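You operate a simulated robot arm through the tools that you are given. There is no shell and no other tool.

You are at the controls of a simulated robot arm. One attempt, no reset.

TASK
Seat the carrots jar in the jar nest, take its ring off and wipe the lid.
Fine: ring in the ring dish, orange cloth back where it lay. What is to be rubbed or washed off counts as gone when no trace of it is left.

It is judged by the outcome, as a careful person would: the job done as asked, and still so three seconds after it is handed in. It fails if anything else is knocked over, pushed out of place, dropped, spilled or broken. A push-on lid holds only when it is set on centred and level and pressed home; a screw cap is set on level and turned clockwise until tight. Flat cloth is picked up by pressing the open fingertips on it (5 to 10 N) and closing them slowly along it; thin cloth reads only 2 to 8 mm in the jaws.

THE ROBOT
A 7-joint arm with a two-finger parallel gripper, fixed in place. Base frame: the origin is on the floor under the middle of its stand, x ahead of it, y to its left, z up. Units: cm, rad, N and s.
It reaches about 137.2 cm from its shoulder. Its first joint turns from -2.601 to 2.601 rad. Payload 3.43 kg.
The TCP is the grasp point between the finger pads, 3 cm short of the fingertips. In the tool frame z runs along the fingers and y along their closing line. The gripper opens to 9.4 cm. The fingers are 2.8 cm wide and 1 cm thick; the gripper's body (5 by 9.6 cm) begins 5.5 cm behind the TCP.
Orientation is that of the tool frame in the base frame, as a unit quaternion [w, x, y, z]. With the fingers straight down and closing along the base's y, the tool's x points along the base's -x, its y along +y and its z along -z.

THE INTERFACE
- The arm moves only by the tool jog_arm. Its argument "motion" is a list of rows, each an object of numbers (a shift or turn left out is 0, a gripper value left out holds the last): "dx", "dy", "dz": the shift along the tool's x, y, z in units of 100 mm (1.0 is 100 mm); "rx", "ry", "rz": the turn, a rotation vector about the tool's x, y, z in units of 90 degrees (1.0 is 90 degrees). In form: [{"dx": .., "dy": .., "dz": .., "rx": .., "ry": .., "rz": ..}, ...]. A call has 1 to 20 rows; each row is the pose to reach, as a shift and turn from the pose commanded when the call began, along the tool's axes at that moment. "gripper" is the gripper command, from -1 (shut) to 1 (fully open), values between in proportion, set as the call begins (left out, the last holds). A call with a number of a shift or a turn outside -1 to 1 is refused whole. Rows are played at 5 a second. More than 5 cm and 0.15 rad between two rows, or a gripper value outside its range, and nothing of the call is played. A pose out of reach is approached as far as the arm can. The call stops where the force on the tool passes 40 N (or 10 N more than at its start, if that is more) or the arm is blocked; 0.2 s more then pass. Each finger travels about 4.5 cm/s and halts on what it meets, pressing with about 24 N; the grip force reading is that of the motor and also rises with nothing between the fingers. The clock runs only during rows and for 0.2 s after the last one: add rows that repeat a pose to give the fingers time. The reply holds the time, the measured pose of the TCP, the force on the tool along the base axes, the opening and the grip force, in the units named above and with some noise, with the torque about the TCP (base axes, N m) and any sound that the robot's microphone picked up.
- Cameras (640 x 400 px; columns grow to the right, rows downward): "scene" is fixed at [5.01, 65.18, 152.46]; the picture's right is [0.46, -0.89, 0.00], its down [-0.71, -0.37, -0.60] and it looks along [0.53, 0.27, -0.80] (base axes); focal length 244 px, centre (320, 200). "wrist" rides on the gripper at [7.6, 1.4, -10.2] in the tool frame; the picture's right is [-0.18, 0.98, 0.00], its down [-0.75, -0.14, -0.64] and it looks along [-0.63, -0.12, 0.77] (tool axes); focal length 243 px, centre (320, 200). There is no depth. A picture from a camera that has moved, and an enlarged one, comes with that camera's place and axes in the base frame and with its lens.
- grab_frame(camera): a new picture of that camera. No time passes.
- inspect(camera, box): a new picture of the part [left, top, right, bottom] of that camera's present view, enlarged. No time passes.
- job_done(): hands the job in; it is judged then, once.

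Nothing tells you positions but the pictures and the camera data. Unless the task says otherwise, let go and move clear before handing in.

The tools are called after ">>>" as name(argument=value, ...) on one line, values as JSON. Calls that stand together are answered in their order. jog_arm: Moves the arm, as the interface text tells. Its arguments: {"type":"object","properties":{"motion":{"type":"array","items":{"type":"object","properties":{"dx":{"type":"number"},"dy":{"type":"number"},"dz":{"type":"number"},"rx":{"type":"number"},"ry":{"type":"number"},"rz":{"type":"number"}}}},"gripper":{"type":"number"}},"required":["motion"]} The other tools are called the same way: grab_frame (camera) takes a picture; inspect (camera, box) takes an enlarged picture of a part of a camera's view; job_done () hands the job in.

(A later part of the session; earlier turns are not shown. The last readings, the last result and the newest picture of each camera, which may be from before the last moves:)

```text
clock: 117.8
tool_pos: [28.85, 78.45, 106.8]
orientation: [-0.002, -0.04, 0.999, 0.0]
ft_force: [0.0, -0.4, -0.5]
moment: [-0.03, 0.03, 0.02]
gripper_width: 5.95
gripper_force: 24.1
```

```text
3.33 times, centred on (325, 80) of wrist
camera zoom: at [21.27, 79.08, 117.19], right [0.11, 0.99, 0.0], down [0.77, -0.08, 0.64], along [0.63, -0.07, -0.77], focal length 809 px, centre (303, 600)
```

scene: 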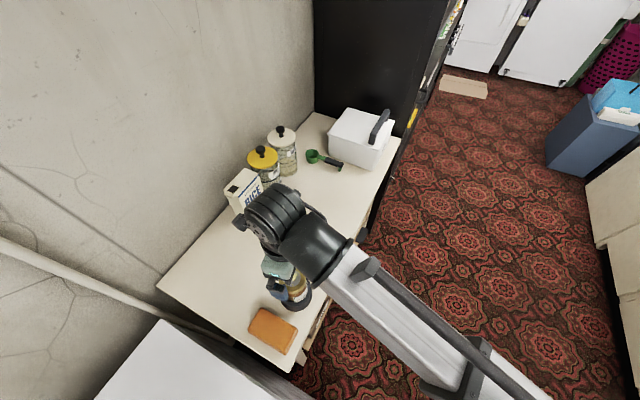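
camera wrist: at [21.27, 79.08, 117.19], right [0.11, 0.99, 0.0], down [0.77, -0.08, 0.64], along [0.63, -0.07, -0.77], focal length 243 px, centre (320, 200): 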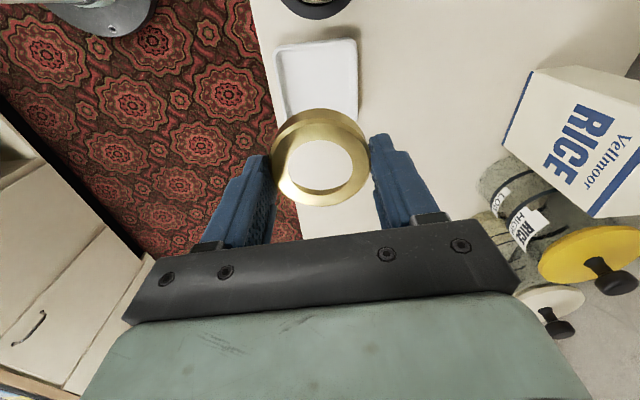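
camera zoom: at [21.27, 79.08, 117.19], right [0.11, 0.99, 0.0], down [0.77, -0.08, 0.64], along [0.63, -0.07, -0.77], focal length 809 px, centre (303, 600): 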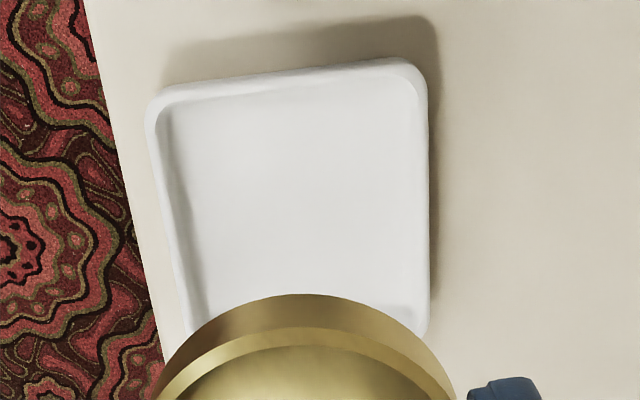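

To keep the camera housing clear of the jar lid, I'll rotate the hand so the camera sits over the free −y/+x side, and line the fingers up with the dish diagonal.

>>> jog_arm(motion=[{"rz": -0.08}, {"rz": -0.16}, {"rz": -0.24}, {"rz": -0.32}, {"rz": -0.4}, {"rz": -0.48}, {"rz": -0.56}, {"rz": -0.64}, {"rz": -0.72}])

>>> jog_arm(motion=[{"rz": -0.08}, {"rz": -0.16}, {"rz": -0.24}, {"rz": -0.32}, {"rz": -0.4}, {"rz": -0.48}, {"rz": -0.56}, {"rz": -0.64}, {"rz": -0.72}, {"rz": -0.72}])

>>> grab_frame(camera="wrist")

```text
clock: 119.8
tool_pos: [28.72, 78.39, 106.89]
orientation: [-0.003, -0.569, 0.822, 0.001]
ft_force: [0.7, -0.7, -0.3]
moment: [-0.01, -0.02, 0.01]
gripper_width: 5.9
gripper_force: 24.4
```

```text
clock: 122.0
tool_pos: [28.81, 78.25, 106.79]
orientation: [0.002, 0.921, -0.39, -0.002]
ft_force: [-0.3, -0.9, 0.2]
moment: [0.01, -0.03, 0.01]
gripper_width: 5.93
gripper_force: 23.3
```

```text
taken
camera wrist: at [33.2, 71.85, 117.19], right [-0.83, -0.55, 0.01], down [-0.42, 0.64, 0.64], along [-0.36, 0.53, -0.77], focal length 243 px, centre (320, 200)
```

wrist: 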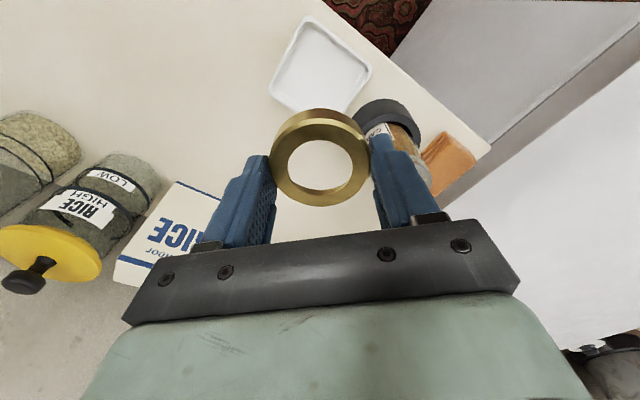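

The hand is aligned over the dish. I'll descend in stages.

>>> jog_arm(motion=[{"dz": 0.2}, {"dz": 0.4}, {"dz": 0.6}, {"dz": 0.7}])

>>> jog_arm(motion=[{"dz": 0.2}, {"dz": 0.4}, {"dz": 0.55}, {"dz": 0.65}, {"dz": 0.65}])

>>> grab_frame(camera="wrist")

>>> inspect(camera="scene", box=[275, 220, 365, 310])

```text
clock: 123.0
tool_pos: [28.76, 78.39, 99.61]
orientation: [0.002, 0.921, -0.39, -0.003]
ft_force: [-0.1, 0.4, -1.0]
moment: [0.03, 0.01, 0.0]
gripper_width: 5.89
gripper_force: 24.2
```

```text
clock: 124.2
tool_pos: [28.46, 78.27, 93.27]
orientation: [0.002, 0.921, -0.39, -0.002]
ft_force: [-0.4, 1.1, 0.2]
moment: [-0.02, 0.01, 0.03]
gripper_width: 5.9
gripper_force: 23.9
```

```text
taken
camera wrist: at [32.97, 71.74, 103.52], right [-0.83, -0.55, 0.01], down [-0.42, 0.64, 0.64], along [-0.36, 0.54, -0.76], focal length 243 px, centre (320, 200)
```

wrist: 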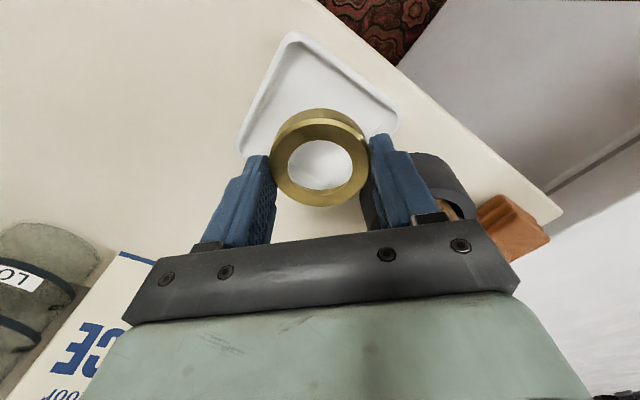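

```text
4.44 times, centred on (320, 265) of scene
camera zoom: at [5.01, 65.18, 152.46], right [0.46, -0.89, 0.0], down [-0.71, -0.37, -0.6], along [0.53, 0.27, -0.8], focal length 1087 px, centre (320, -89)
```

zoom: 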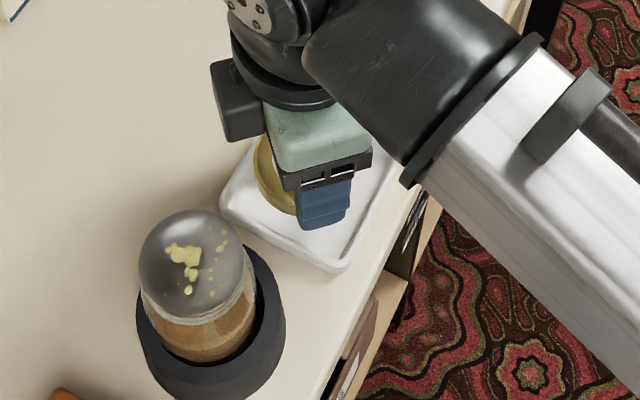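

I'm just above the dish. I'll look at the fingertips and rim more closely before the final lowering.

>>> inspect(camera="wrist", box=[225, 20, 415, 220])

>>> inspect(camera="scene", box=[300, 240, 350, 290])

```text
2.00 times, centred on (320, 120) of wrist
camera zoom: at [32.97, 71.74, 103.52], right [-0.83, -0.55, 0.01], down [-0.42, 0.64, 0.64], along [-0.36, 0.54, -0.76], focal length 485 px, centre (320, 360)
```

zoom: 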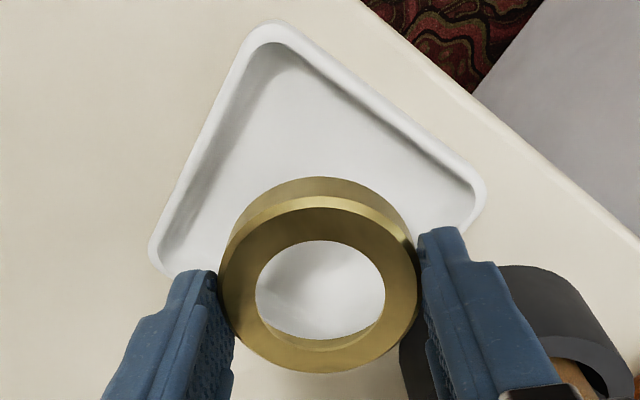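

```text
8.00 times, centred on (325, 265) of scene
camera zoom: at [5.01, 65.18, 152.46], right [0.46, -0.89, 0.0], down [-0.71, -0.37, -0.6], along [0.53, 0.27, -0.8], focal length 1956 px, centre (280, -320)
```

zoom: 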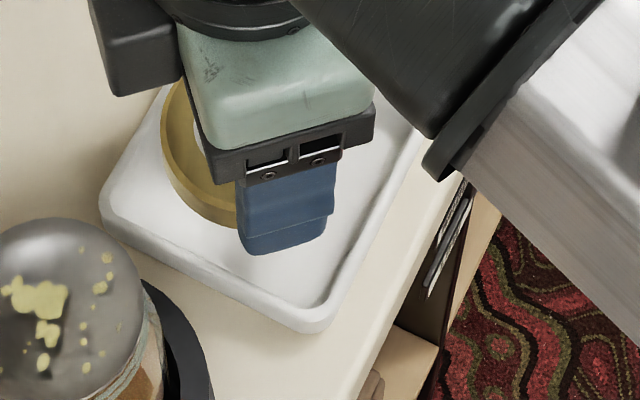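

The dish centre works out at (29.1, 78.25) with its rim near z 87.3. In this diagonal orientation the fingertips fit just inside the rim. I'll shift slightly and lower in small steps until the ring touches the floor of the dish.

>>> jog_arm(motion=[{"dx": 0.021, "dy": -0.029}, {"dx": 0.021, "dy": -0.029, "dz": 0.1}, {"dx": 0.021, "dy": -0.029, "dz": 0.2}, {"dx": 0.021, "dy": -0.029, "dz": 0.22}])

>>> inspect(camera="wrist", box=[225, 20, 415, 220])

```text
clock: 125.2
tool_pos: [29.05, 78.29, 91.08]
orientation: [0.002, 0.921, -0.39, -0.003]
ft_force: [-0.1, -0.3, 0.3]
moment: [0.03, 0.0, -0.02]
gripper_width: 5.91
gripper_force: 23.7
```

```text
2.00 times, centred on (320, 120) of wrist
camera zoom: at [33.47, 71.84, 101.34], right [-0.83, -0.55, 0.01], down [-0.42, 0.64, 0.64], along [-0.36, 0.54, -0.77], focal length 485 px, centre (320, 360)
```

zoom: 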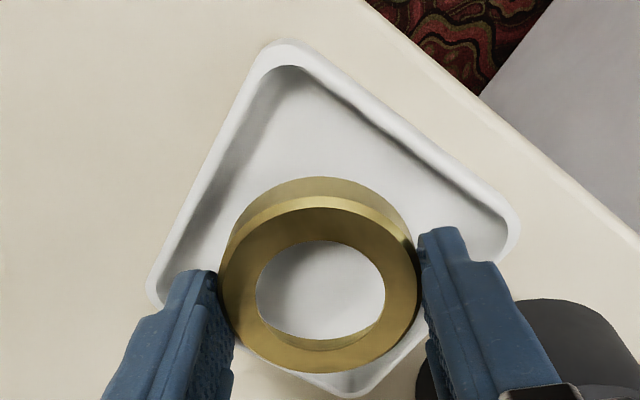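

I'll centre by about 0.2 cm toward the dish middle and keep lowering in small steps, watching for contact.

>>> jog_arm(motion=[{"dx": 0.009, "dy": 0.018}, {"dx": 0.009, "dy": 0.018, "dz": 0.03}, {"dx": 0.009, "dy": 0.018, "dz": 0.05}])

>>> jog_arm(motion=[{"dz": 0.01}, {"dz": 0.02}, {"dz": 0.03}])

>>> inspect(camera="wrist", box=[225, 20, 415, 220])

```text
clock: 126.0
tool_pos: [28.97, 78.19, 90.62]
orientation: [0.002, 0.921, -0.389, -0.003]
ft_force: [0.2, 0.7, 0.0]
moment: [0.0, -0.02, 0.0]
gripper_width: 5.95
gripper_force: 24.2
```

```text
clock: 126.8
tool_pos: [28.98, 78.12, 90.29]
orientation: [0.001, 0.921, -0.39, -0.003]
ft_force: [-0.8, -0.1, -0.7]
moment: [0.0, -0.01, 0.0]
gripper_width: 5.89
gripper_force: 24.8
```

```text
2.00 times, centred on (320, 120) of wrist
camera zoom: at [33.39, 71.64, 100.61], right [-0.83, -0.55, 0.01], down [-0.42, 0.64, 0.64], along [-0.36, 0.54, -0.76], focal length 485 px, centre (320, 360)
```

zoom: 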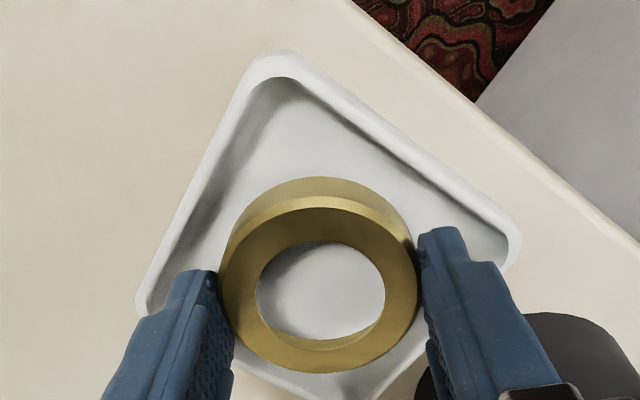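

>>> jog_arm(motion=[{"dz": 0.01}, {"dz": 0.02}, {"dz": 0.02}])

>>> jog_arm(motion=[{"dz": 0.01}, {"dz": 0.02}, {"dz": 0.02}])

```text
clock: 127.6
tool_pos: [28.94, 78.17, 90.15]
orientation: [0.002, 0.921, -0.39, -0.003]
ft_force: [-0.9, -1.2, 0.6]
moment: [0.0, 0.03, 0.02]
gripper_width: 5.88
gripper_force: 24.1
```

```text
clock: 128.4
tool_pos: [28.84, 78.17, 89.97]
orientation: [0.002, 0.921, -0.39, -0.003]
ft_force: [-0.1, -0.2, 0.2]
moment: [-0.04, 0.01, -0.03]
gripper_width: 5.94
gripper_force: 24.7
```

>>> inspect(camera="wrist", box=[225, 60, 415, 240])

>>> jog_arm(motion=[{"dz": 0.01}, {"dz": 0.02}, {"dz": 0.02}])

```text
2.22 times, centred on (320, 150) of wrist
camera zoom: at [33.35, 71.7, 100.23], right [-0.83, -0.55, 0.01], down [-0.42, 0.64, 0.64], along [-0.36, 0.54, -0.76], focal length 539 px, centre (320, 311)
```

zoom: 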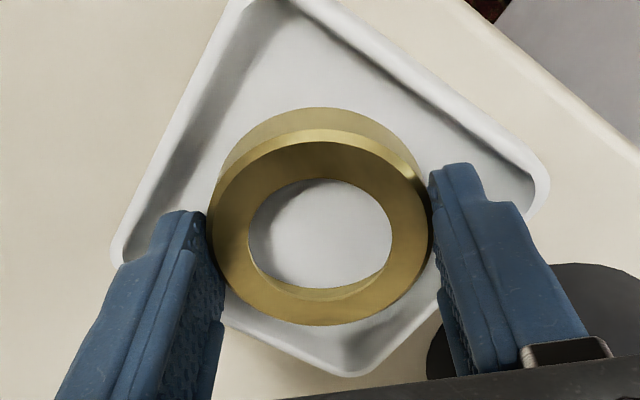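

```text
clock: 129.2
tool_pos: [28.99, 78.16, 89.87]
orientation: [0.0, 0.921, -0.39, -0.004]
ft_force: [-2.3, 2.1, 20.5]
moment: [-0.2, -0.32, -0.05]
gripper_width: 5.9
gripper_force: 23.2
```

The ring has touched the dish floor; the contact point is under the ring rather than the fingers. I'll ease off slightly and open the fingers only as much as needed.

>>> jog_arm(motion=[{"dz": -0.01}, {"dz": -0.012}])

>>> jog_arm(motion=[{}, {}, {}], gripper=0.34)

>>> inspect(camera="wrist", box=[225, 60, 415, 240])

```text
clock: 129.8
tool_pos: [28.98, 78.13, 89.86]
orientation: [0.001, 0.921, -0.39, -0.003]
ft_force: [4.0, 5.9, 12.5]
moment: [0.06, -0.34, 0.09]
gripper_width: 5.92
gripper_force: 24.9
```

```text
clock: 130.6
tool_pos: [28.97, 78.16, 89.84]
orientation: [0.002, 0.921, -0.391, -0.002]
ft_force: [0.1, -0.3, 0.1]
moment: [0.01, 0.01, 0.02]
gripper_width: 6.28
gripper_force: 0.0
```

```text
2.22 times, centred on (320, 150) of wrist
camera zoom: at [33.32, 71.67, 100.11], right [-0.83, -0.55, 0.01], down [-0.42, 0.64, 0.64], along [-0.36, 0.54, -0.77], focal length 539 px, centre (320, 311)
```

zoom: 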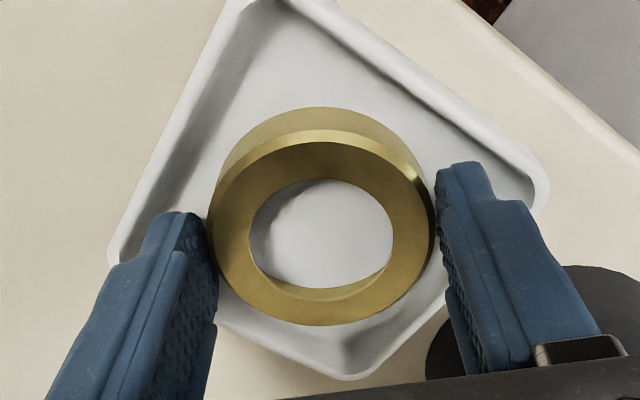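

The ring is released and resting in the dish. I'll rise straight up and check.

>>> jog_arm(motion=[{"dz": -0.1}, {"dz": -0.25}, {"dz": -0.5}, {"dz": -0.75}, {"dz": -1.0}])

>>> jog_arm(motion=[{"dz": -0.3}, {"dz": -0.6}, {"dz": -0.7}], gripper=1)

>>> grab_frame(camera="wrist")

>>> inspect(camera="scene", box=[265, 220, 365, 325])

```text
clock: 131.8
tool_pos: [28.9, 78.07, 99.78]
orientation: [0.001, 0.921, -0.39, -0.004]
ft_force: [1.1, 0.0, 0.0]
moment: [0.0, 0.01, -0.01]
gripper_width: 6.3
gripper_force: 0.0
```

```text
clock: 132.6
tool_pos: [29.03, 78.03, 106.92]
orientation: [0.002, 0.921, -0.39, -0.003]
ft_force: [0.0, -0.4, 0.3]
moment: [0.0, -0.03, -0.02]
gripper_width: 9.4
gripper_force: 0.0
```

```text
taken
camera wrist: at [33.56, 71.62, 117.12], right [-0.83, -0.55, 0.01], down [-0.42, 0.64, 0.64], along [-0.36, 0.53, -0.77], focal length 243 px, centre (320, 200)
```

wrist: 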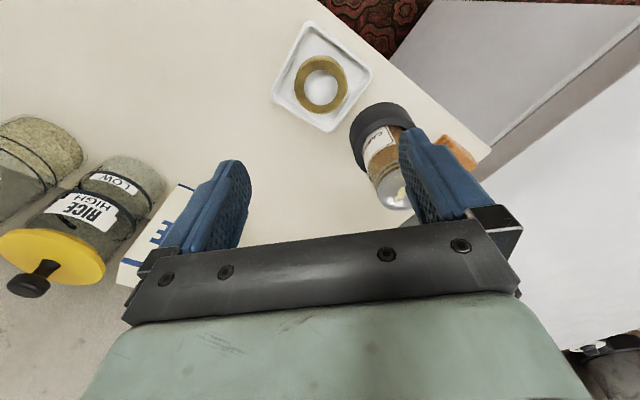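

```text
3.81 times, centred on (315, 272) of scene
camera zoom: at [5.01, 65.18, 152.46], right [0.46, -0.89, 0.0], down [-0.71, -0.37, -0.6], along [0.53, 0.27, -0.8], focal length 932 px, centre (339, -76)
```

zoom: 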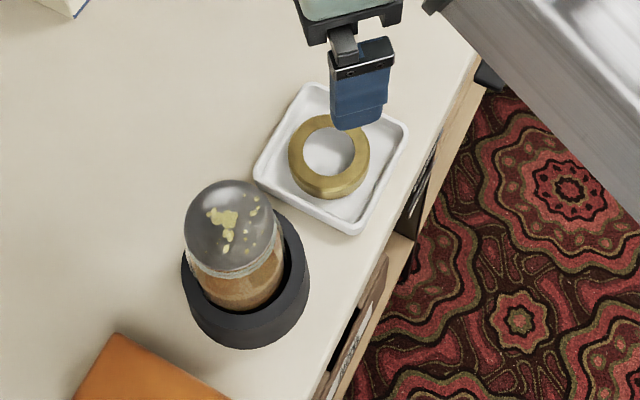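

The ring lies flat in the dish and the lid is on the jar in the nest. Next I'll turn the hand so the fingers close along x, and look at the jar's seating and the lid from above.

>>> jog_arm(motion=[{"rz": 0.08}, {"rz": 0.16, "dx": -0.1, "dy": 0.1}, {"rz": 0.25, "dx": -0.25, "dy": 0.25}, {"rz": 0.34, "dx": -0.45, "dy": 0.45}, {"rz": 0.42, "dx": -0.6, "dy": 0.6}, {"rz": 0.5, "dx": -0.75, "dy": 0.75}, {"rz": 0.5, "dx": -0.75, "dy": 0.75}])

>>> grab_frame(camera="wrist")

>>> inspect(camera="wrist", box=[240, 20, 400, 190])

```text
clock: 134.2
tool_pos: [18.31, 78.21, 106.82]
orientation: [-0.002, -0.701, 0.713, 0.003]
ft_force: [-0.5, -0.4, 0.4]
moment: [0.0, 0.01, -0.02]
gripper_width: 9.4
gripper_force: 0.1
```

```text
taken
camera wrist: at [16.9, 70.7, 117.17], right [-0.98, 0.2, 0.01], down [0.16, 0.75, 0.64], along [0.13, 0.63, -0.77], focal length 243 px, centre (320, 200)
```

wrist: 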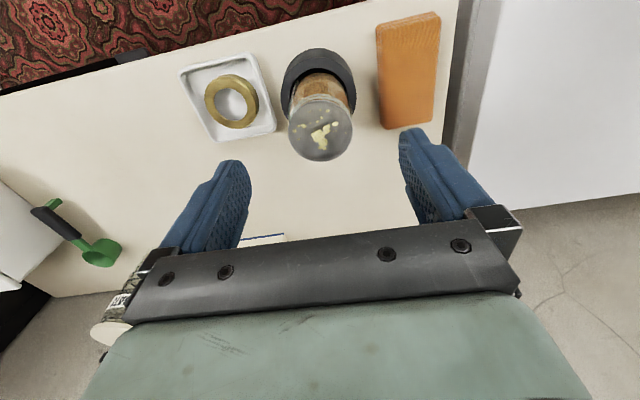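

```text
2.35 times, centred on (320, 105) of wrist
camera zoom: at [16.9, 70.7, 117.17], right [-0.98, 0.2, 0.01], down [0.16, 0.75, 0.64], along [0.13, 0.63, -0.77], focal length 571 px, centre (320, 424)
```

zoom: 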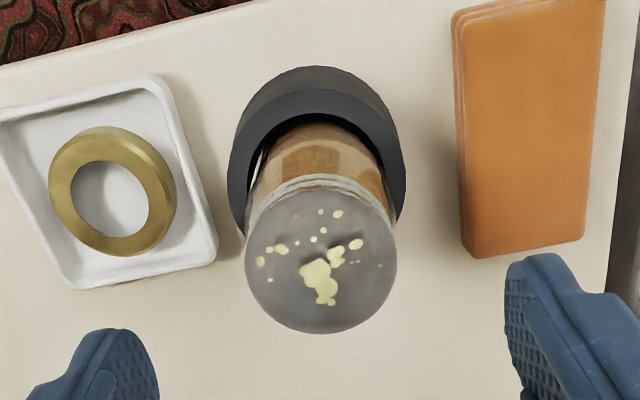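

The lid centre is at (18.54, 79.04) and the jar stands upright in the nest. The smears are plainly visible. Next I'll go over the cloth to locate it precisely for a grasp across its 5.5 cm width.

>>> jog_arm(motion=[{"dy": 0.3, "dx": -0.04}, {"dy": 0.6, "dx": -0.08}, {"dy": 0.95, "dx": -0.11}, {"dy": 0.95, "dx": -0.11}])

>>> grab_frame(camera="wrist")

>>> inspect(camera="wrist", box=[240, 0, 420, 180])

```text
clock: 135.2
tool_pos: [8.93, 79.37, 106.95]
orientation: [-0.002, -0.701, 0.713, 0.002]
ft_force: [0.1, 0.2, -0.2]
moment: [0.01, -0.01, 0.0]
gripper_width: 9.4
gripper_force: 0.2
```

```text
taken
camera wrist: at [7.44, 71.77, 117.4], right [-0.98, 0.2, 0.01], down [0.16, 0.75, 0.64], along [0.12, 0.63, -0.77], focal length 243 px, centre (320, 200)
```

wrist: 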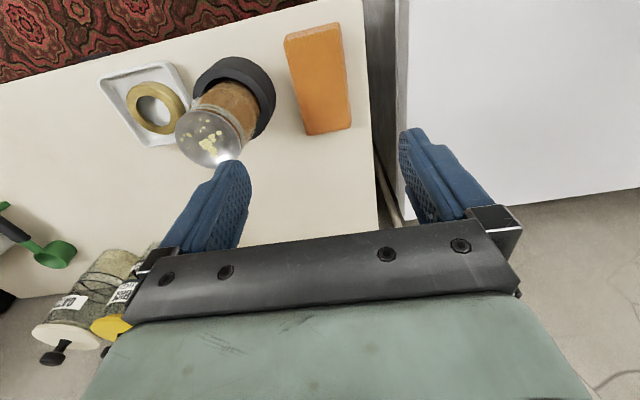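

```text
2.22 times, centred on (330, 90) of wrist
camera zoom: at [7.44, 71.77, 117.4], right [-0.98, 0.2, 0.01], down [0.16, 0.75, 0.64], along [0.12, 0.63, -0.77], focal length 539 px, centre (298, 444)
```

zoom: 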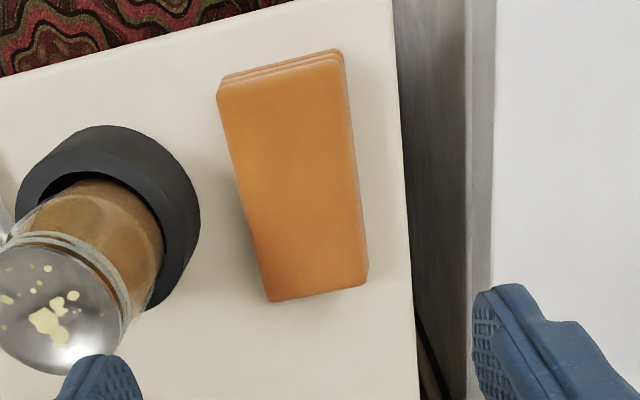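

The cloth spans x 6.05–11.55, y 74.4–84.4 with its top at z≈89, and the nest edge is only at x≈14.5. I'll narrow the opening to about 7.4 cm so the outer finger clears the nest, and come down over the cloth in stages.

>>> jog_arm(motion=[{"dy": 0.01}, {"dy": 0.01, "dz": 0.2}, {"dy": 0.01, "dz": 0.45}, {"dy": 0.01, "dz": 0.7}, {"dy": 0.01, "dz": 0.95}, {"dy": 0.01, "dz": 0.95}], gripper=0.57)

>>> grab_frame(camera="wrist")

>>> inspect(camera="scene", box=[225, 250, 325, 360])

```text
clock: 136.6
tool_pos: [8.89, 79.52, 97.64]
orientation: [-0.002, -0.701, 0.713, 0.002]
ft_force: [-0.5, 0.1, 0.4]
moment: [-0.03, 0.03, -0.01]
gripper_width: 7.38
gripper_force: 0.1
```

```text
taken
camera wrist: at [7.37, 71.95, 107.88], right [-0.98, 0.2, 0.01], down [0.16, 0.75, 0.64], along [0.12, 0.63, -0.77], focal length 243 px, centre (320, 200)
```

wrist: 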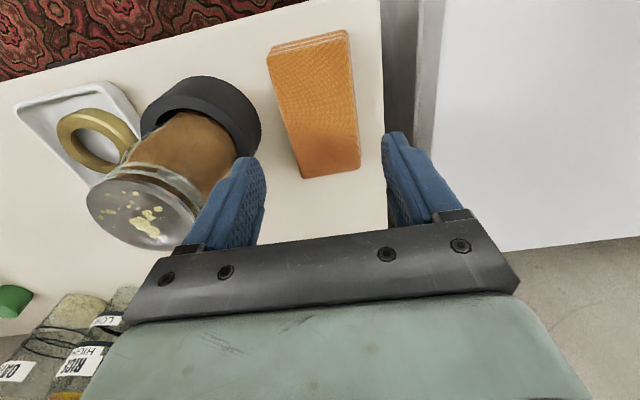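

```text
3.64 times, centred on (275, 305) of scene
camera zoom: at [5.01, 65.18, 152.46], right [0.46, -0.89, 0.0], down [-0.71, -0.37, -0.6], along [0.53, 0.27, -0.8], focal length 889 px, centre (484, -182)
```

zoom: 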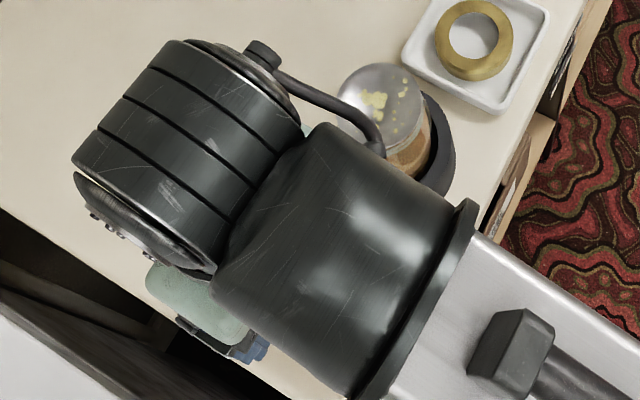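

The fingers straddle the cloth and clear the nest. I'll continue down toward fingertip height z≈87, watching the force.

>>> jog_arm(motion=[{"dz": 0.2}, {"dz": 0.4}, {"dz": 0.55}, {"dz": 0.62}, {"dz": 0.62}])

>>> grab_frame(camera="wrist")

>>> inspect(camera="wrist", box=[200, 60, 440, 240])

```text
clock: 137.8
tool_pos: [8.72, 79.65, 91.41]
orientation: [-0.002, -0.702, 0.712, 0.002]
ft_force: [-1.1, 0.2, -0.1]
moment: [0.02, 0.01, 0.03]
gripper_width: 7.39
gripper_force: 0.1
```

```text
taken
camera wrist: at [7.37, 72.01, 101.64], right [-0.98, 0.2, 0.01], down [0.16, 0.75, 0.64], along [0.12, 0.63, -0.77], focal length 243 px, centre (320, 200)
```

wrist: 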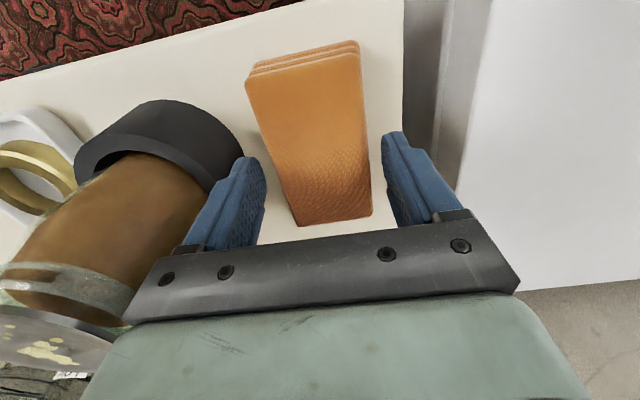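

```text
2.22 times, centred on (320, 150) of wrist
camera zoom: at [7.37, 72.01, 101.64], right [-0.98, 0.2, 0.01], down [0.16, 0.75, 0.64], along [0.12, 0.63, -0.77], focal length 539 px, centre (320, 311)
```

zoom: 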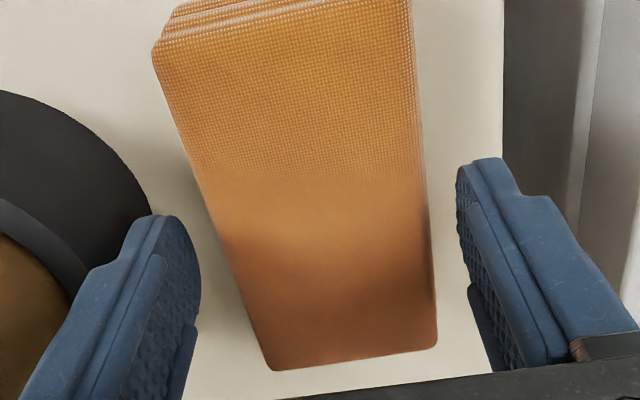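

>>> jog_arm(motion=[{"dz": 0.05}, {"dz": 0.1}, {"dz": 0.14}, {"dz": 0.14}])

>>> jog_arm(motion=[{}, {}, {}, {}, {}, {}], gripper=-1)

>>> grab_frame(camera="wrist")

```text
clock: 138.8
tool_pos: [8.63, 79.57, 89.99]
orientation: [-0.002, -0.702, 0.712, 0.003]
ft_force: [-0.2, 0.1, -0.3]
moment: [-0.03, -0.01, -0.02]
gripper_width: 7.39
gripper_force: 0.1
```

```text
clock: 140.2
tool_pos: [8.69, 79.54, 90.03]
orientation: [-0.002, -0.702, 0.712, 0.001]
ft_force: [0.5, 0.6, 0.6]
moment: [0.0, -0.03, 0.03]
gripper_width: 5.91
gripper_force: 24.0
```

```text
taken
camera wrist: at [7.28, 71.96, 100.23], right [-0.98, 0.2, 0.01], down [0.16, 0.75, 0.64], along [0.12, 0.63, -0.77], focal length 243 px, centre (320, 200)
```

wrist: 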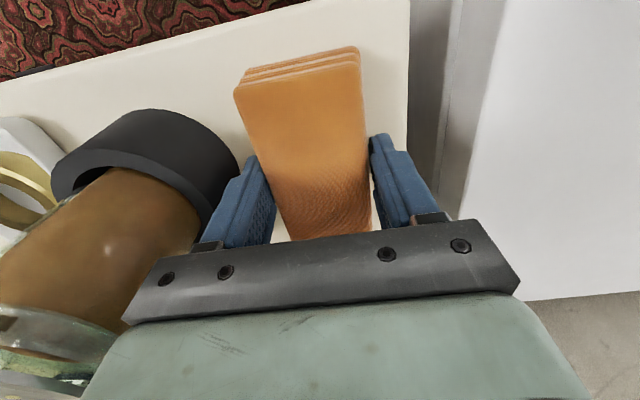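

The cloth is gripped at 5.91 cm wide. I'll lift it straight up.

>>> jog_arm(motion=[{"dz": -0.05}, {"dz": -0.2}, {"dz": -0.45}, {"dz": -0.7}, {"dz": -1.0}])

>>> jog_arm(motion=[{"dz": -0.3}, {"dz": -0.6}, {"dz": -0.7}, {"dz": -0.7}])

>>> grab_frame(camera="wrist")

>>> grab_frame(camera="scene")

```text
clock: 141.4
tool_pos: [8.75, 79.58, 100.0]
orientation: [-0.002, -0.702, 0.712, 0.001]
ft_force: [0.6, -0.4, -0.6]
moment: [0.02, -0.01, 0.04]
gripper_width: 5.89
gripper_force: 23.7
```

```text
clock: 142.4
tool_pos: [8.79, 79.5, 106.83]
orientation: [-0.002, -0.701, 0.713, 0.002]
ft_force: [0.3, 0.3, 0.1]
moment: [0.0, 0.03, 0.0]
gripper_width: 5.9
gripper_force: 23.7
```

```text
taken
camera wrist: at [7.44, 71.91, 117.1], right [-0.98, 0.2, 0.01], down [0.16, 0.75, 0.64], along [0.12, 0.63, -0.77], focal length 243 px, centre (320, 200)
```

wrist: 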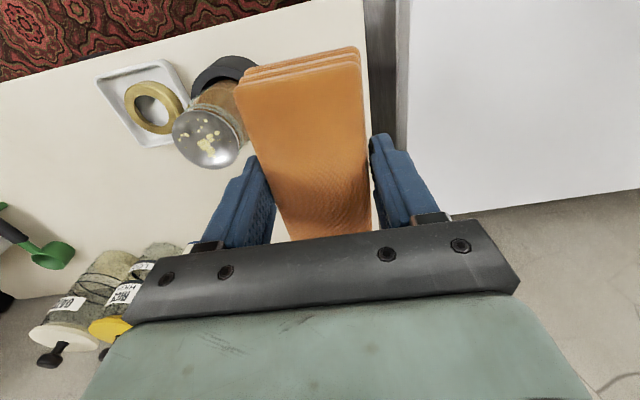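

```text
taken
```

scene: 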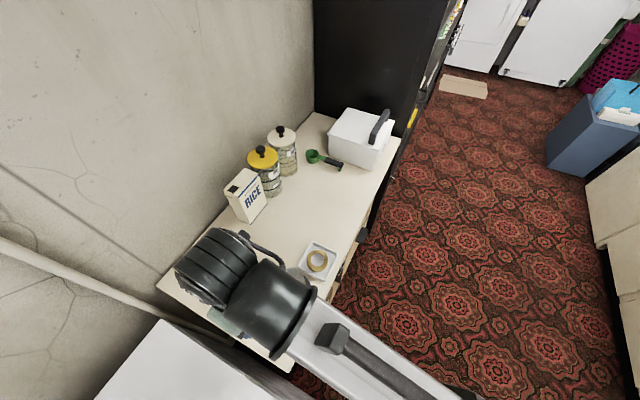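

The cloth is held firmly, with its underside below the fingertips. I'll move it over the lid at (18.54, 79.04).

>>> jog_arm(motion=[{"dy": -0.25, "dx": 0.007}, {"dy": -0.5, "dx": 0.015}, {"dy": -0.75, "dx": 0.022}, {"dy": -0.976, "dx": 0.029}, {"dy": -0.976, "dx": 0.029}])

>>> jog_arm(motion=[{"dz": 0.1}, {"dz": 0.2}, {"dz": 0.28}, {"dz": 0.28}])

>>> grab_frame(camera="wrist")

>>> inspect(camera="scene", box=[250, 220, 350, 325])

```text
clock: 143.6
tool_pos: [18.8, 79.11, 107.03]
orientation: [-0.002, -0.701, 0.713, 0.002]
ft_force: [0.1, 0.0, -0.9]
moment: [0.01, 0.01, 0.03]
gripper_width: 5.9
gripper_force: 23.8
```

```text
clock: 144.6
tool_pos: [18.44, 79.14, 103.93]
orientation: [-0.002, -0.701, 0.713, 0.002]
ft_force: [-0.4, 0.2, 0.3]
moment: [0.02, 0.02, 0.01]
gripper_width: 5.91
gripper_force: 24.3
```

```text
taken
camera wrist: at [17.18, 71.47, 114.33], right [-0.98, 0.2, 0.01], down [0.16, 0.75, 0.64], along [0.12, 0.63, -0.77], focal length 243 px, centre (320, 200)
```

wrist: 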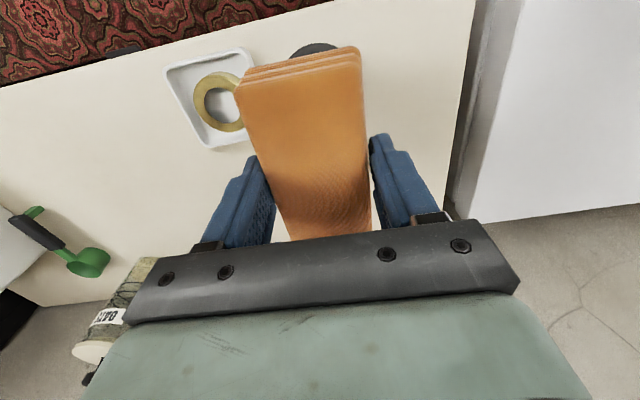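

```text
3.81 times, centred on (300, 272) of scene
camera zoom: at [5.01, 65.18, 152.46], right [0.46, -0.89, 0.0], down [-0.71, -0.37, -0.6], along [0.53, 0.27, -0.8], focal length 932 px, centre (396, -76)
```

zoom: 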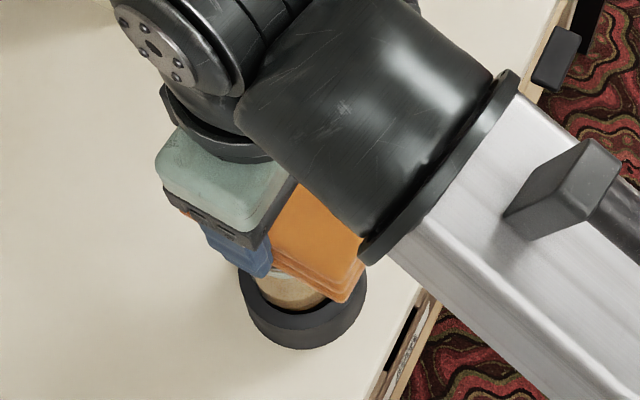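

The cloth is over the lid. I'll lower it in millimetre steps until it presses lightly.

>>> jog_arm(motion=[{"dz": 0.02}, {"dz": 0.04}, {"dz": 0.06}])

>>> jog_arm(motion=[{"dz": 0.01}, {"dz": 0.02}, {"dz": 0.03}])

```text
clock: 145.4
tool_pos: [18.69, 79.11, 103.43]
orientation: [-0.001, -0.701, 0.713, 0.002]
ft_force: [0.1, -0.2, -0.6]
moment: [0.03, -0.03, 0.03]
gripper_width: 5.94
gripper_force: 24.1
```

```text
clock: 146.2
tool_pos: [18.7, 79.11, 103.16]
orientation: [-0.001, -0.701, 0.713, 0.001]
ft_force: [-0.2, 0.4, -1.2]
moment: [-0.03, -0.02, -0.05]
gripper_width: 5.92
gripper_force: 24.3
```

>>> jog_arm(motion=[{"dz": 0.01}, {"dz": 0.02}, {"dz": 0.02}])

>>> jog_arm(motion=[{"dz": 0.01}, {"dz": 0.015}, {"dz": 0.015}])

```text
clock: 147.0
tool_pos: [18.55, 79.14, 102.82]
orientation: [-0.002, -0.701, 0.713, 0.002]
ft_force: [0.7, -0.2, -1.3]
moment: [0.0, -0.03, 0.0]
gripper_width: 5.92
gripper_force: 24.4
```

```text
clock: 147.8
tool_pos: [18.32, 79.0, 102.68]
orientation: [-0.002, -0.702, 0.713, 0.003]
ft_force: [-0.4, 0.8, -1.2]
moment: [-0.03, 0.04, 0.0]
gripper_width: 5.92
gripper_force: 24.1
```

>>> jog_arm(motion=[{"dz": 0.01}, {"dz": 0.015}])

>>> jog_arm(motion=[{"dz": 0.01}, {"dz": 0.015}])

```text
clock: 148.4
tool_pos: [18.58, 79.17, 102.58]
orientation: [-0.002, -0.701, 0.713, 0.002]
ft_force: [-0.3, -0.6, -1.1]
moment: [0.01, 0.03, -0.04]
gripper_width: 5.95
gripper_force: 24.0
```

```text
clock: 149.0
tool_pos: [18.59, 79.1, 102.47]
orientation: [-0.001, -0.701, 0.713, 0.002]
ft_force: [-0.1, -0.5, -0.5]
moment: [-0.03, 0.01, 0.0]
gripper_width: 5.92
gripper_force: 23.5
```

>>> inspect(camera="scene", box=[270, 255, 330, 315])

>>> jog_arm(motion=[{"dz": 0.01}, {"dz": 0.015}])

>>> jog_arm(motion=[{"dz": 0.01}, {"dz": 0.015}])

```text
6.67 times, centred on (300, 285) of scene
camera zoom: at [5.01, 65.18, 152.46], right [0.46, -0.89, 0.0], down [-0.71, -0.37, -0.6], along [0.53, 0.27, -0.8], focal length 1630 px, centre (453, -367)
```

zoom: 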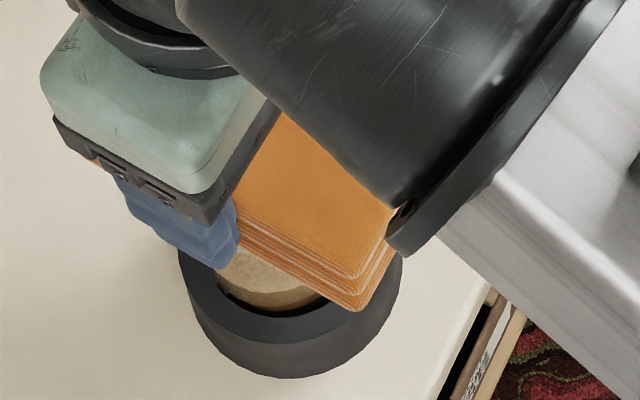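

```text
clock: 149.6
tool_pos: [18.46, 79.12, 102.33]
orientation: [-0.002, -0.701, 0.713, 0.002]
ft_force: [2.0, 1.3, 9.5]
moment: [0.0, -0.24, 0.0]
gripper_width: 5.89
gripper_force: 24.0
```

```text
clock: 150.2
tool_pos: [18.52, 79.06, 102.33]
orientation: [-0.002, -0.701, 0.713, 0.003]
ft_force: [1.0, 2.1, 33.6]
moment: [-0.09, -0.23, 0.01]
gripper_width: 5.94
gripper_force: 23.9
```

There's contact at z≈102.35. I'll ease back to light pressure (about 8–10 N) and make small rubbing strokes along x and y.

>>> jog_arm(motion=[{"dz": -0.014}, {"dz": -0.015}])

>>> jog_arm(motion=[{"dy": 0.03}, {"dy": 0.06}, {"dy": 0.09}, {"dy": 0.12}, {"dy": 0.09}, {"dy": 0.06}, {"dy": 0.03}, {"dy": 0.0}, {"dy": -0.03}, {"dy": -0.06}, {"dy": -0.09}, {"dy": -0.12}, {"dy": -0.09}, {"dy": -0.06}, {"dy": -0.03}, {"dy": 0.0}])

```text
clock: 150.8
tool_pos: [18.42, 79.17, 102.31]
orientation: [-0.001, -0.701, 0.713, 0.002]
ft_force: [1.4, 4.1, 15.3]
moment: [0.18, -0.18, 0.02]
gripper_width: 5.93
gripper_force: 24.0
```

```text
clock: 154.2
tool_pos: [18.57, 79.16, 102.45]
orientation: [-0.001, -0.701, 0.713, 0.002]
ft_force: [5.0, 0.2, 11.4]
moment: [0.01, -0.39, 0.05]
gripper_width: 5.92
gripper_force: 24.1
```

The x strokes are done at about 11–15 N. Next come strokes along y and diagonally.

>>> jog_arm(motion=[{"dx": 0.03}, {"dx": 0.06}, {"dx": 0.09}, {"dx": 0.12}, {"dx": 0.09}, {"dx": 0.06}, {"dx": 0.03}, {"dx": 0.0}, {"dx": -0.03}, {"dx": -0.06}, {"dx": -0.09}, {"dx": -0.12}, {"dx": -0.09}, {"dx": -0.06}, {"dx": -0.03}, {"dx": 0.0}])

>>> jog_arm(motion=[{"dx": 0.025, "dy": 0.025}, {"dx": 0.05, "dy": 0.05}, {"dx": 0.08, "dy": 0.08}, {"dx": 0.05, "dy": 0.05}, {"dx": 0.025, "dy": 0.025}, {"dx": 0.0, "dy": 0.0}, {"dx": -0.025, "dy": -0.025}, {"dx": -0.05, "dy": -0.05}, {"dx": -0.08, "dy": -0.08}, {"dx": -0.05, "dy": -0.05}, {"dx": 0.0, "dy": 0.0}, {"dx": 0.04, "dy": -0.04}, {"dx": 0.08, "dy": -0.08}, {"dx": 0.04, "dy": -0.04}, {"dx": 0.0, "dy": 0.0}, {"dx": -0.04, "dy": 0.04}, {"dx": -0.08, "dy": 0.08}, {"dx": -0.04, "dy": 0.04}, {"dx": 0.0, "dy": 0.0}])

```text
clock: 155.1
tool_pos: [18.44, 78.34, 102.42]
orientation: [0.0, -0.702, 0.713, 0.005]
ft_force: [0.4, -0.5, -0.6]
moment: [0.0, -0.01, 0.03]
gripper_width: 5.91
gripper_force: 23.7
stopped in row 4: the force on the tool passed its limit at 41 N (the readings are from after the stop); the commanded pose is now the measured one
```

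```text
clock: 159.1
tool_pos: [18.58, 78.39, 102.54]
orientation: [0.002, -0.702, 0.712, 0.004]
ft_force: [0.5, -0.3, 0.0]
moment: [0.02, 0.0, 0.02]
gripper_width: 5.92
gripper_force: 24.0
```

The y stroke hit a force limit and now there's no contact. I'll stop and look before doing anything else.

>>> grab_frame(camera="scene")

>>> inspect(camera="scene", box=[260, 240, 340, 320])

>>> grab_frame(camera="wrist")

```text
taken
```

scene: 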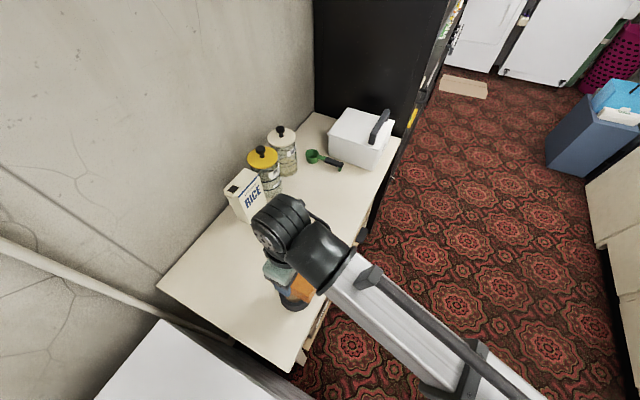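

```text
5.00 times, centred on (300, 280) of scene
camera zoom: at [5.01, 65.18, 152.46], right [0.46, -0.89, 0.0], down [-0.71, -0.37, -0.6], along [0.53, 0.27, -0.8], focal length 1223 px, centre (420, -200)
```

zoom: 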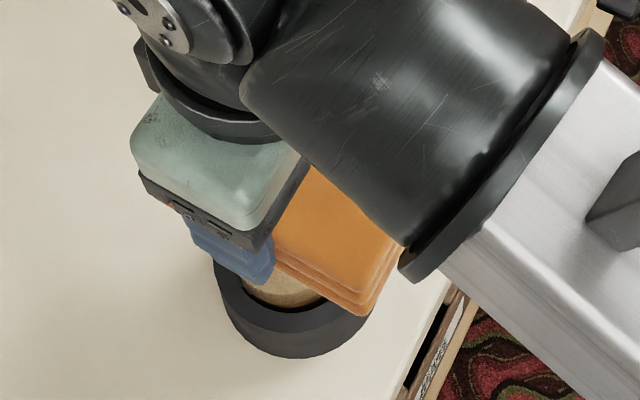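

```text
taken
camera wrist: at [17.14, 70.7, 112.77], right [-0.98, 0.2, 0.01], down [0.16, 0.75, 0.65], along [0.12, 0.63, -0.76], focal length 243 px, centre (320, 200)
```

wrist: 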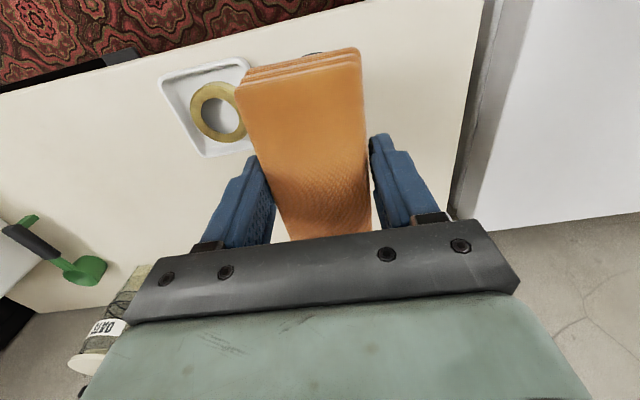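

The jar and nest look in place and the cloth is still held. I'll lift and move aside to see the lid.

>>> jog_arm(motion=[{"dz": -0.15}, {"dz": -0.3}, {"dz": -0.4}])

>>> jog_arm(motion=[{"dy": 0.3}, {"dy": 0.6}, {"dy": 0.9}, {"dy": 0.9}])

>>> grab_frame(camera="wrist")

>>> inspect(camera="wrist", box=[130, 40, 290, 190])

>>> inspect(camera="scene", box=[265, 240, 345, 320])

```text
clock: 159.9
tool_pos: [18.44, 78.37, 106.44]
orientation: [0.0, -0.701, 0.713, 0.003]
ft_force: [0.4, 0.1, -0.5]
moment: [0.0, 0.03, -0.02]
gripper_width: 5.92
gripper_force: 23.9
```

```text
clock: 160.9
tool_pos: [9.47, 78.51, 106.4]
orientation: [0.0, -0.701, 0.713, 0.004]
ft_force: [-0.2, -0.3, -0.7]
moment: [-0.01, 0.01, 0.01]
gripper_width: 5.93
gripper_force: 24.0
```

```text
taken
camera wrist: at [8.02, 70.78, 116.64], right [-0.98, 0.2, 0.01], down [0.16, 0.75, 0.65], along [0.12, 0.63, -0.76], focal length 243 px, centre (320, 200)
```

wrist: 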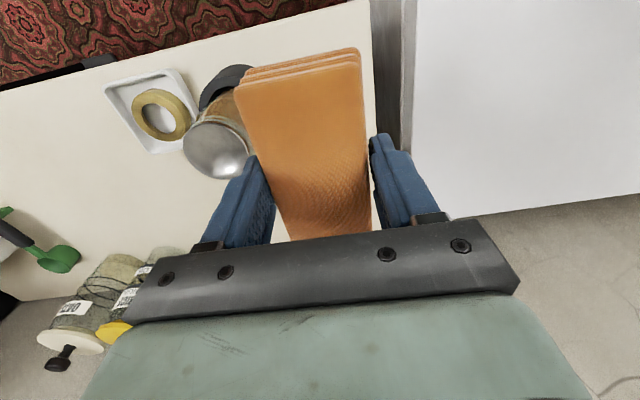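

```text
2.67 times, centred on (210, 115) of wrist
camera zoom: at [8.02, 70.78, 116.64], right [-0.98, 0.2, 0.01], down [0.16, 0.75, 0.65], along [0.12, 0.63, -0.76], focal length 647 px, centre (613, 427)
```

zoom: 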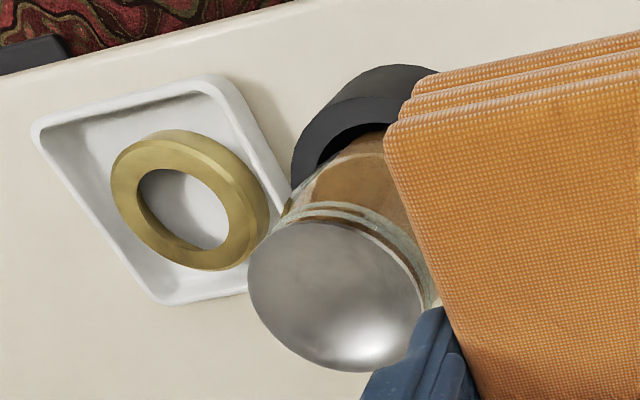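

```text
5.00 times, centred on (305, 280) of scene
camera zoom: at [5.01, 65.18, 152.46], right [0.46, -0.89, 0.0], down [-0.71, -0.37, -0.6], along [0.53, 0.27, -0.8], focal length 1223 px, centre (395, -200)
```

zoom: 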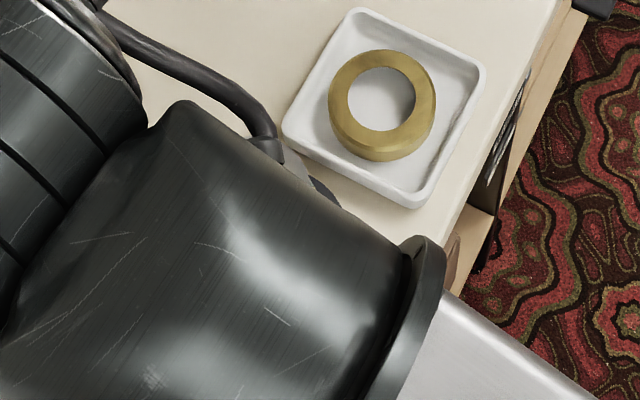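

The smears look gone from here. I'll check the whole lid carefully from an unobstructed angle, carrying the cloth over to the other side (well above everything) so both cameras can see the jar.

>>> jog_arm(motion=[{"dy": -0.33, "dz": -0.03}, {"dy": -0.67, "dz": -0.06}, {"dy": -1.0, "dz": -0.06}])

>>> jog_arm(motion=[{"dy": -0.33}, {"dy": -0.67}, {"dy": -1.0}, {"dy": -1.0}])

>>> grab_frame(camera="wrist")

>>> inspect(camera="scene", box=[265, 245, 325, 315])

```text
clock: 161.7
tool_pos: [19.24, 78.37, 106.62]
orientation: [0.001, -0.703, 0.712, 0.004]
ft_force: [-0.6, -0.4, -1.2]
moment: [0.0, 0.0, 0.02]
gripper_width: 5.94
gripper_force: 24.7
```

```text
clock: 162.7
tool_pos: [29.44, 78.13, 106.81]
orientation: [0.001, -0.702, 0.713, 0.005]
ft_force: [0.0, -0.1, -0.7]
moment: [0.0, -0.01, 0.0]
gripper_width: 5.96
gripper_force: 23.9
```

```text
taken
camera wrist: at [28.06, 70.37, 117.08], right [-0.98, 0.2, 0.01], down [0.16, 0.75, 0.65], along [0.12, 0.63, -0.76], focal length 243 px, centre (320, 200)
```

wrist: 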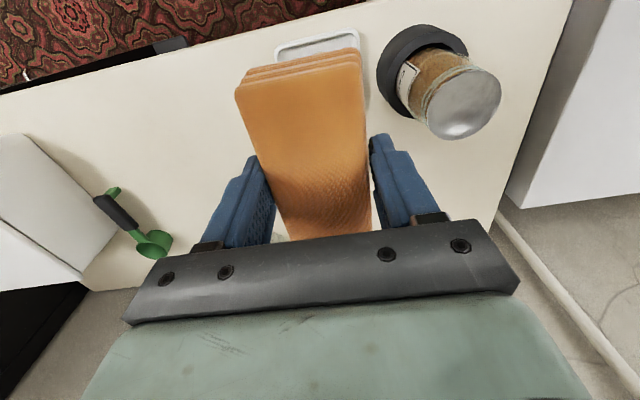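

```text
5.71 times, centred on (295, 280) of scene
camera zoom: at [5.01, 65.18, 152.46], right [0.46, -0.89, 0.0], down [-0.71, -0.37, -0.6], along [0.53, 0.27, -0.8], focal length 1397 px, centre (463, -257)
```

zoom: 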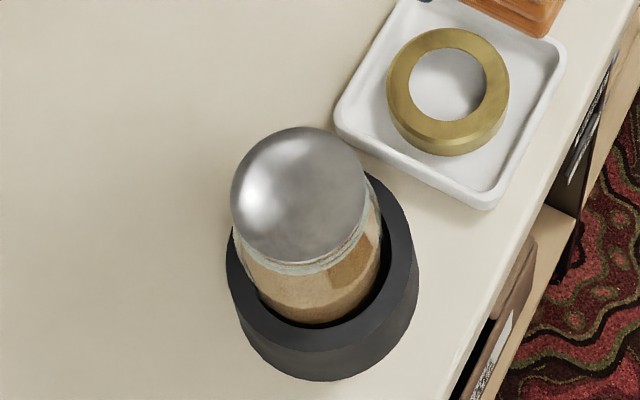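

Both views show the lid clean. I'll zoom in tightly to look for any remaining specks, including at the edges.

>>> inspect(camera="wrist", box=[405, 50, 515, 150])

>>> inspect(camera="scene", box=[278, 262, 308, 294])

```text
4.00 times, centred on (460, 100) of wrist
camera zoom: at [28.06, 70.37, 117.08], right [-0.98, 0.2, 0.01], down [0.16, 0.75, 0.65], along [0.12, 0.63, -0.76], focal length 970 px, centre (-240, 600)
```

zoom: 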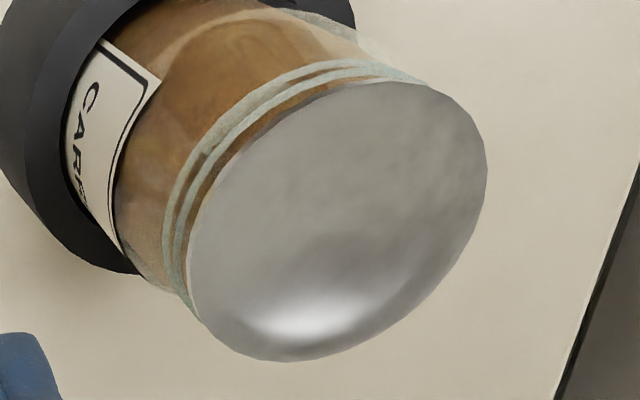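

```text
12.50 times, centred on (293, 278) of scene
camera zoom: at [5.01, 65.18, 152.46], right [0.46, -0.89, 0.0], down [-0.71, -0.37, -0.6], along [0.53, 0.27, -0.8], focal length 3057 px, centre (658, -775)
```

zoom: 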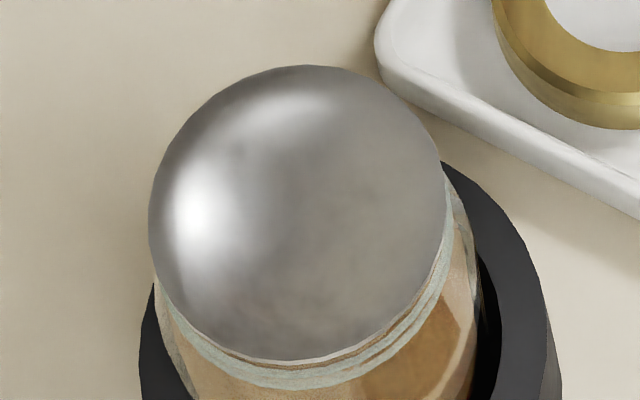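

I see no specks at all. Because no trace may remain, I'll make one more light pass with x strokes only (lower force) and then compare the look again.

>>> jog_arm(motion=[{"dy": 0.3, "dx": -0.03}, {"dy": 0.6, "dx": -0.05}, {"dy": 0.9, "dx": -0.077}])

>>> jog_arm(motion=[{"dy": 0.1}, {"dy": 0.19}, {"dy": 0.19, "dz": 0.15}, {"dy": 0.19, "dz": 0.3}, {"dy": 0.19, "dz": 0.4}, {"dy": 0.19, "dz": 0.4}])

```text
clock: 163.5
tool_pos: [20.41, 78.86, 106.9]
orientation: [0.0, -0.702, 0.712, 0.004]
ft_force: [0.2, -0.3, -0.4]
moment: [0.01, 0.02, -0.02]
gripper_width: 5.94
gripper_force: 24.3
```

```text
clock: 164.9
tool_pos: [18.54, 79.2, 103.11]
orientation: [0.0, -0.702, 0.712, 0.004]
ft_force: [0.8, 0.0, -0.8]
moment: [-0.02, -0.02, 0.0]
gripper_width: 5.93
gripper_force: 24.0
```

>>> jog_arm(motion=[{"dz": 0.02}, {"dz": 0.04}, {"dz": 0.055}])

>>> jog_arm(motion=[{"dz": 0.01}, {"dz": 0.01}])

```text
clock: 165.7
tool_pos: [18.46, 79.12, 102.4]
orientation: [0.001, -0.701, 0.713, 0.005]
ft_force: [0.3, 0.7, -0.1]
moment: [0.03, 0.01, -0.02]
gripper_width: 5.93
gripper_force: 23.8
```

```text
clock: 166.3
tool_pos: [18.65, 79.26, 102.28]
orientation: [0.001, -0.701, 0.713, 0.004]
ft_force: [-1.8, 0.4, 3.1]
moment: [-0.12, 0.02, -0.01]
gripper_width: 5.9
gripper_force: 23.8
```

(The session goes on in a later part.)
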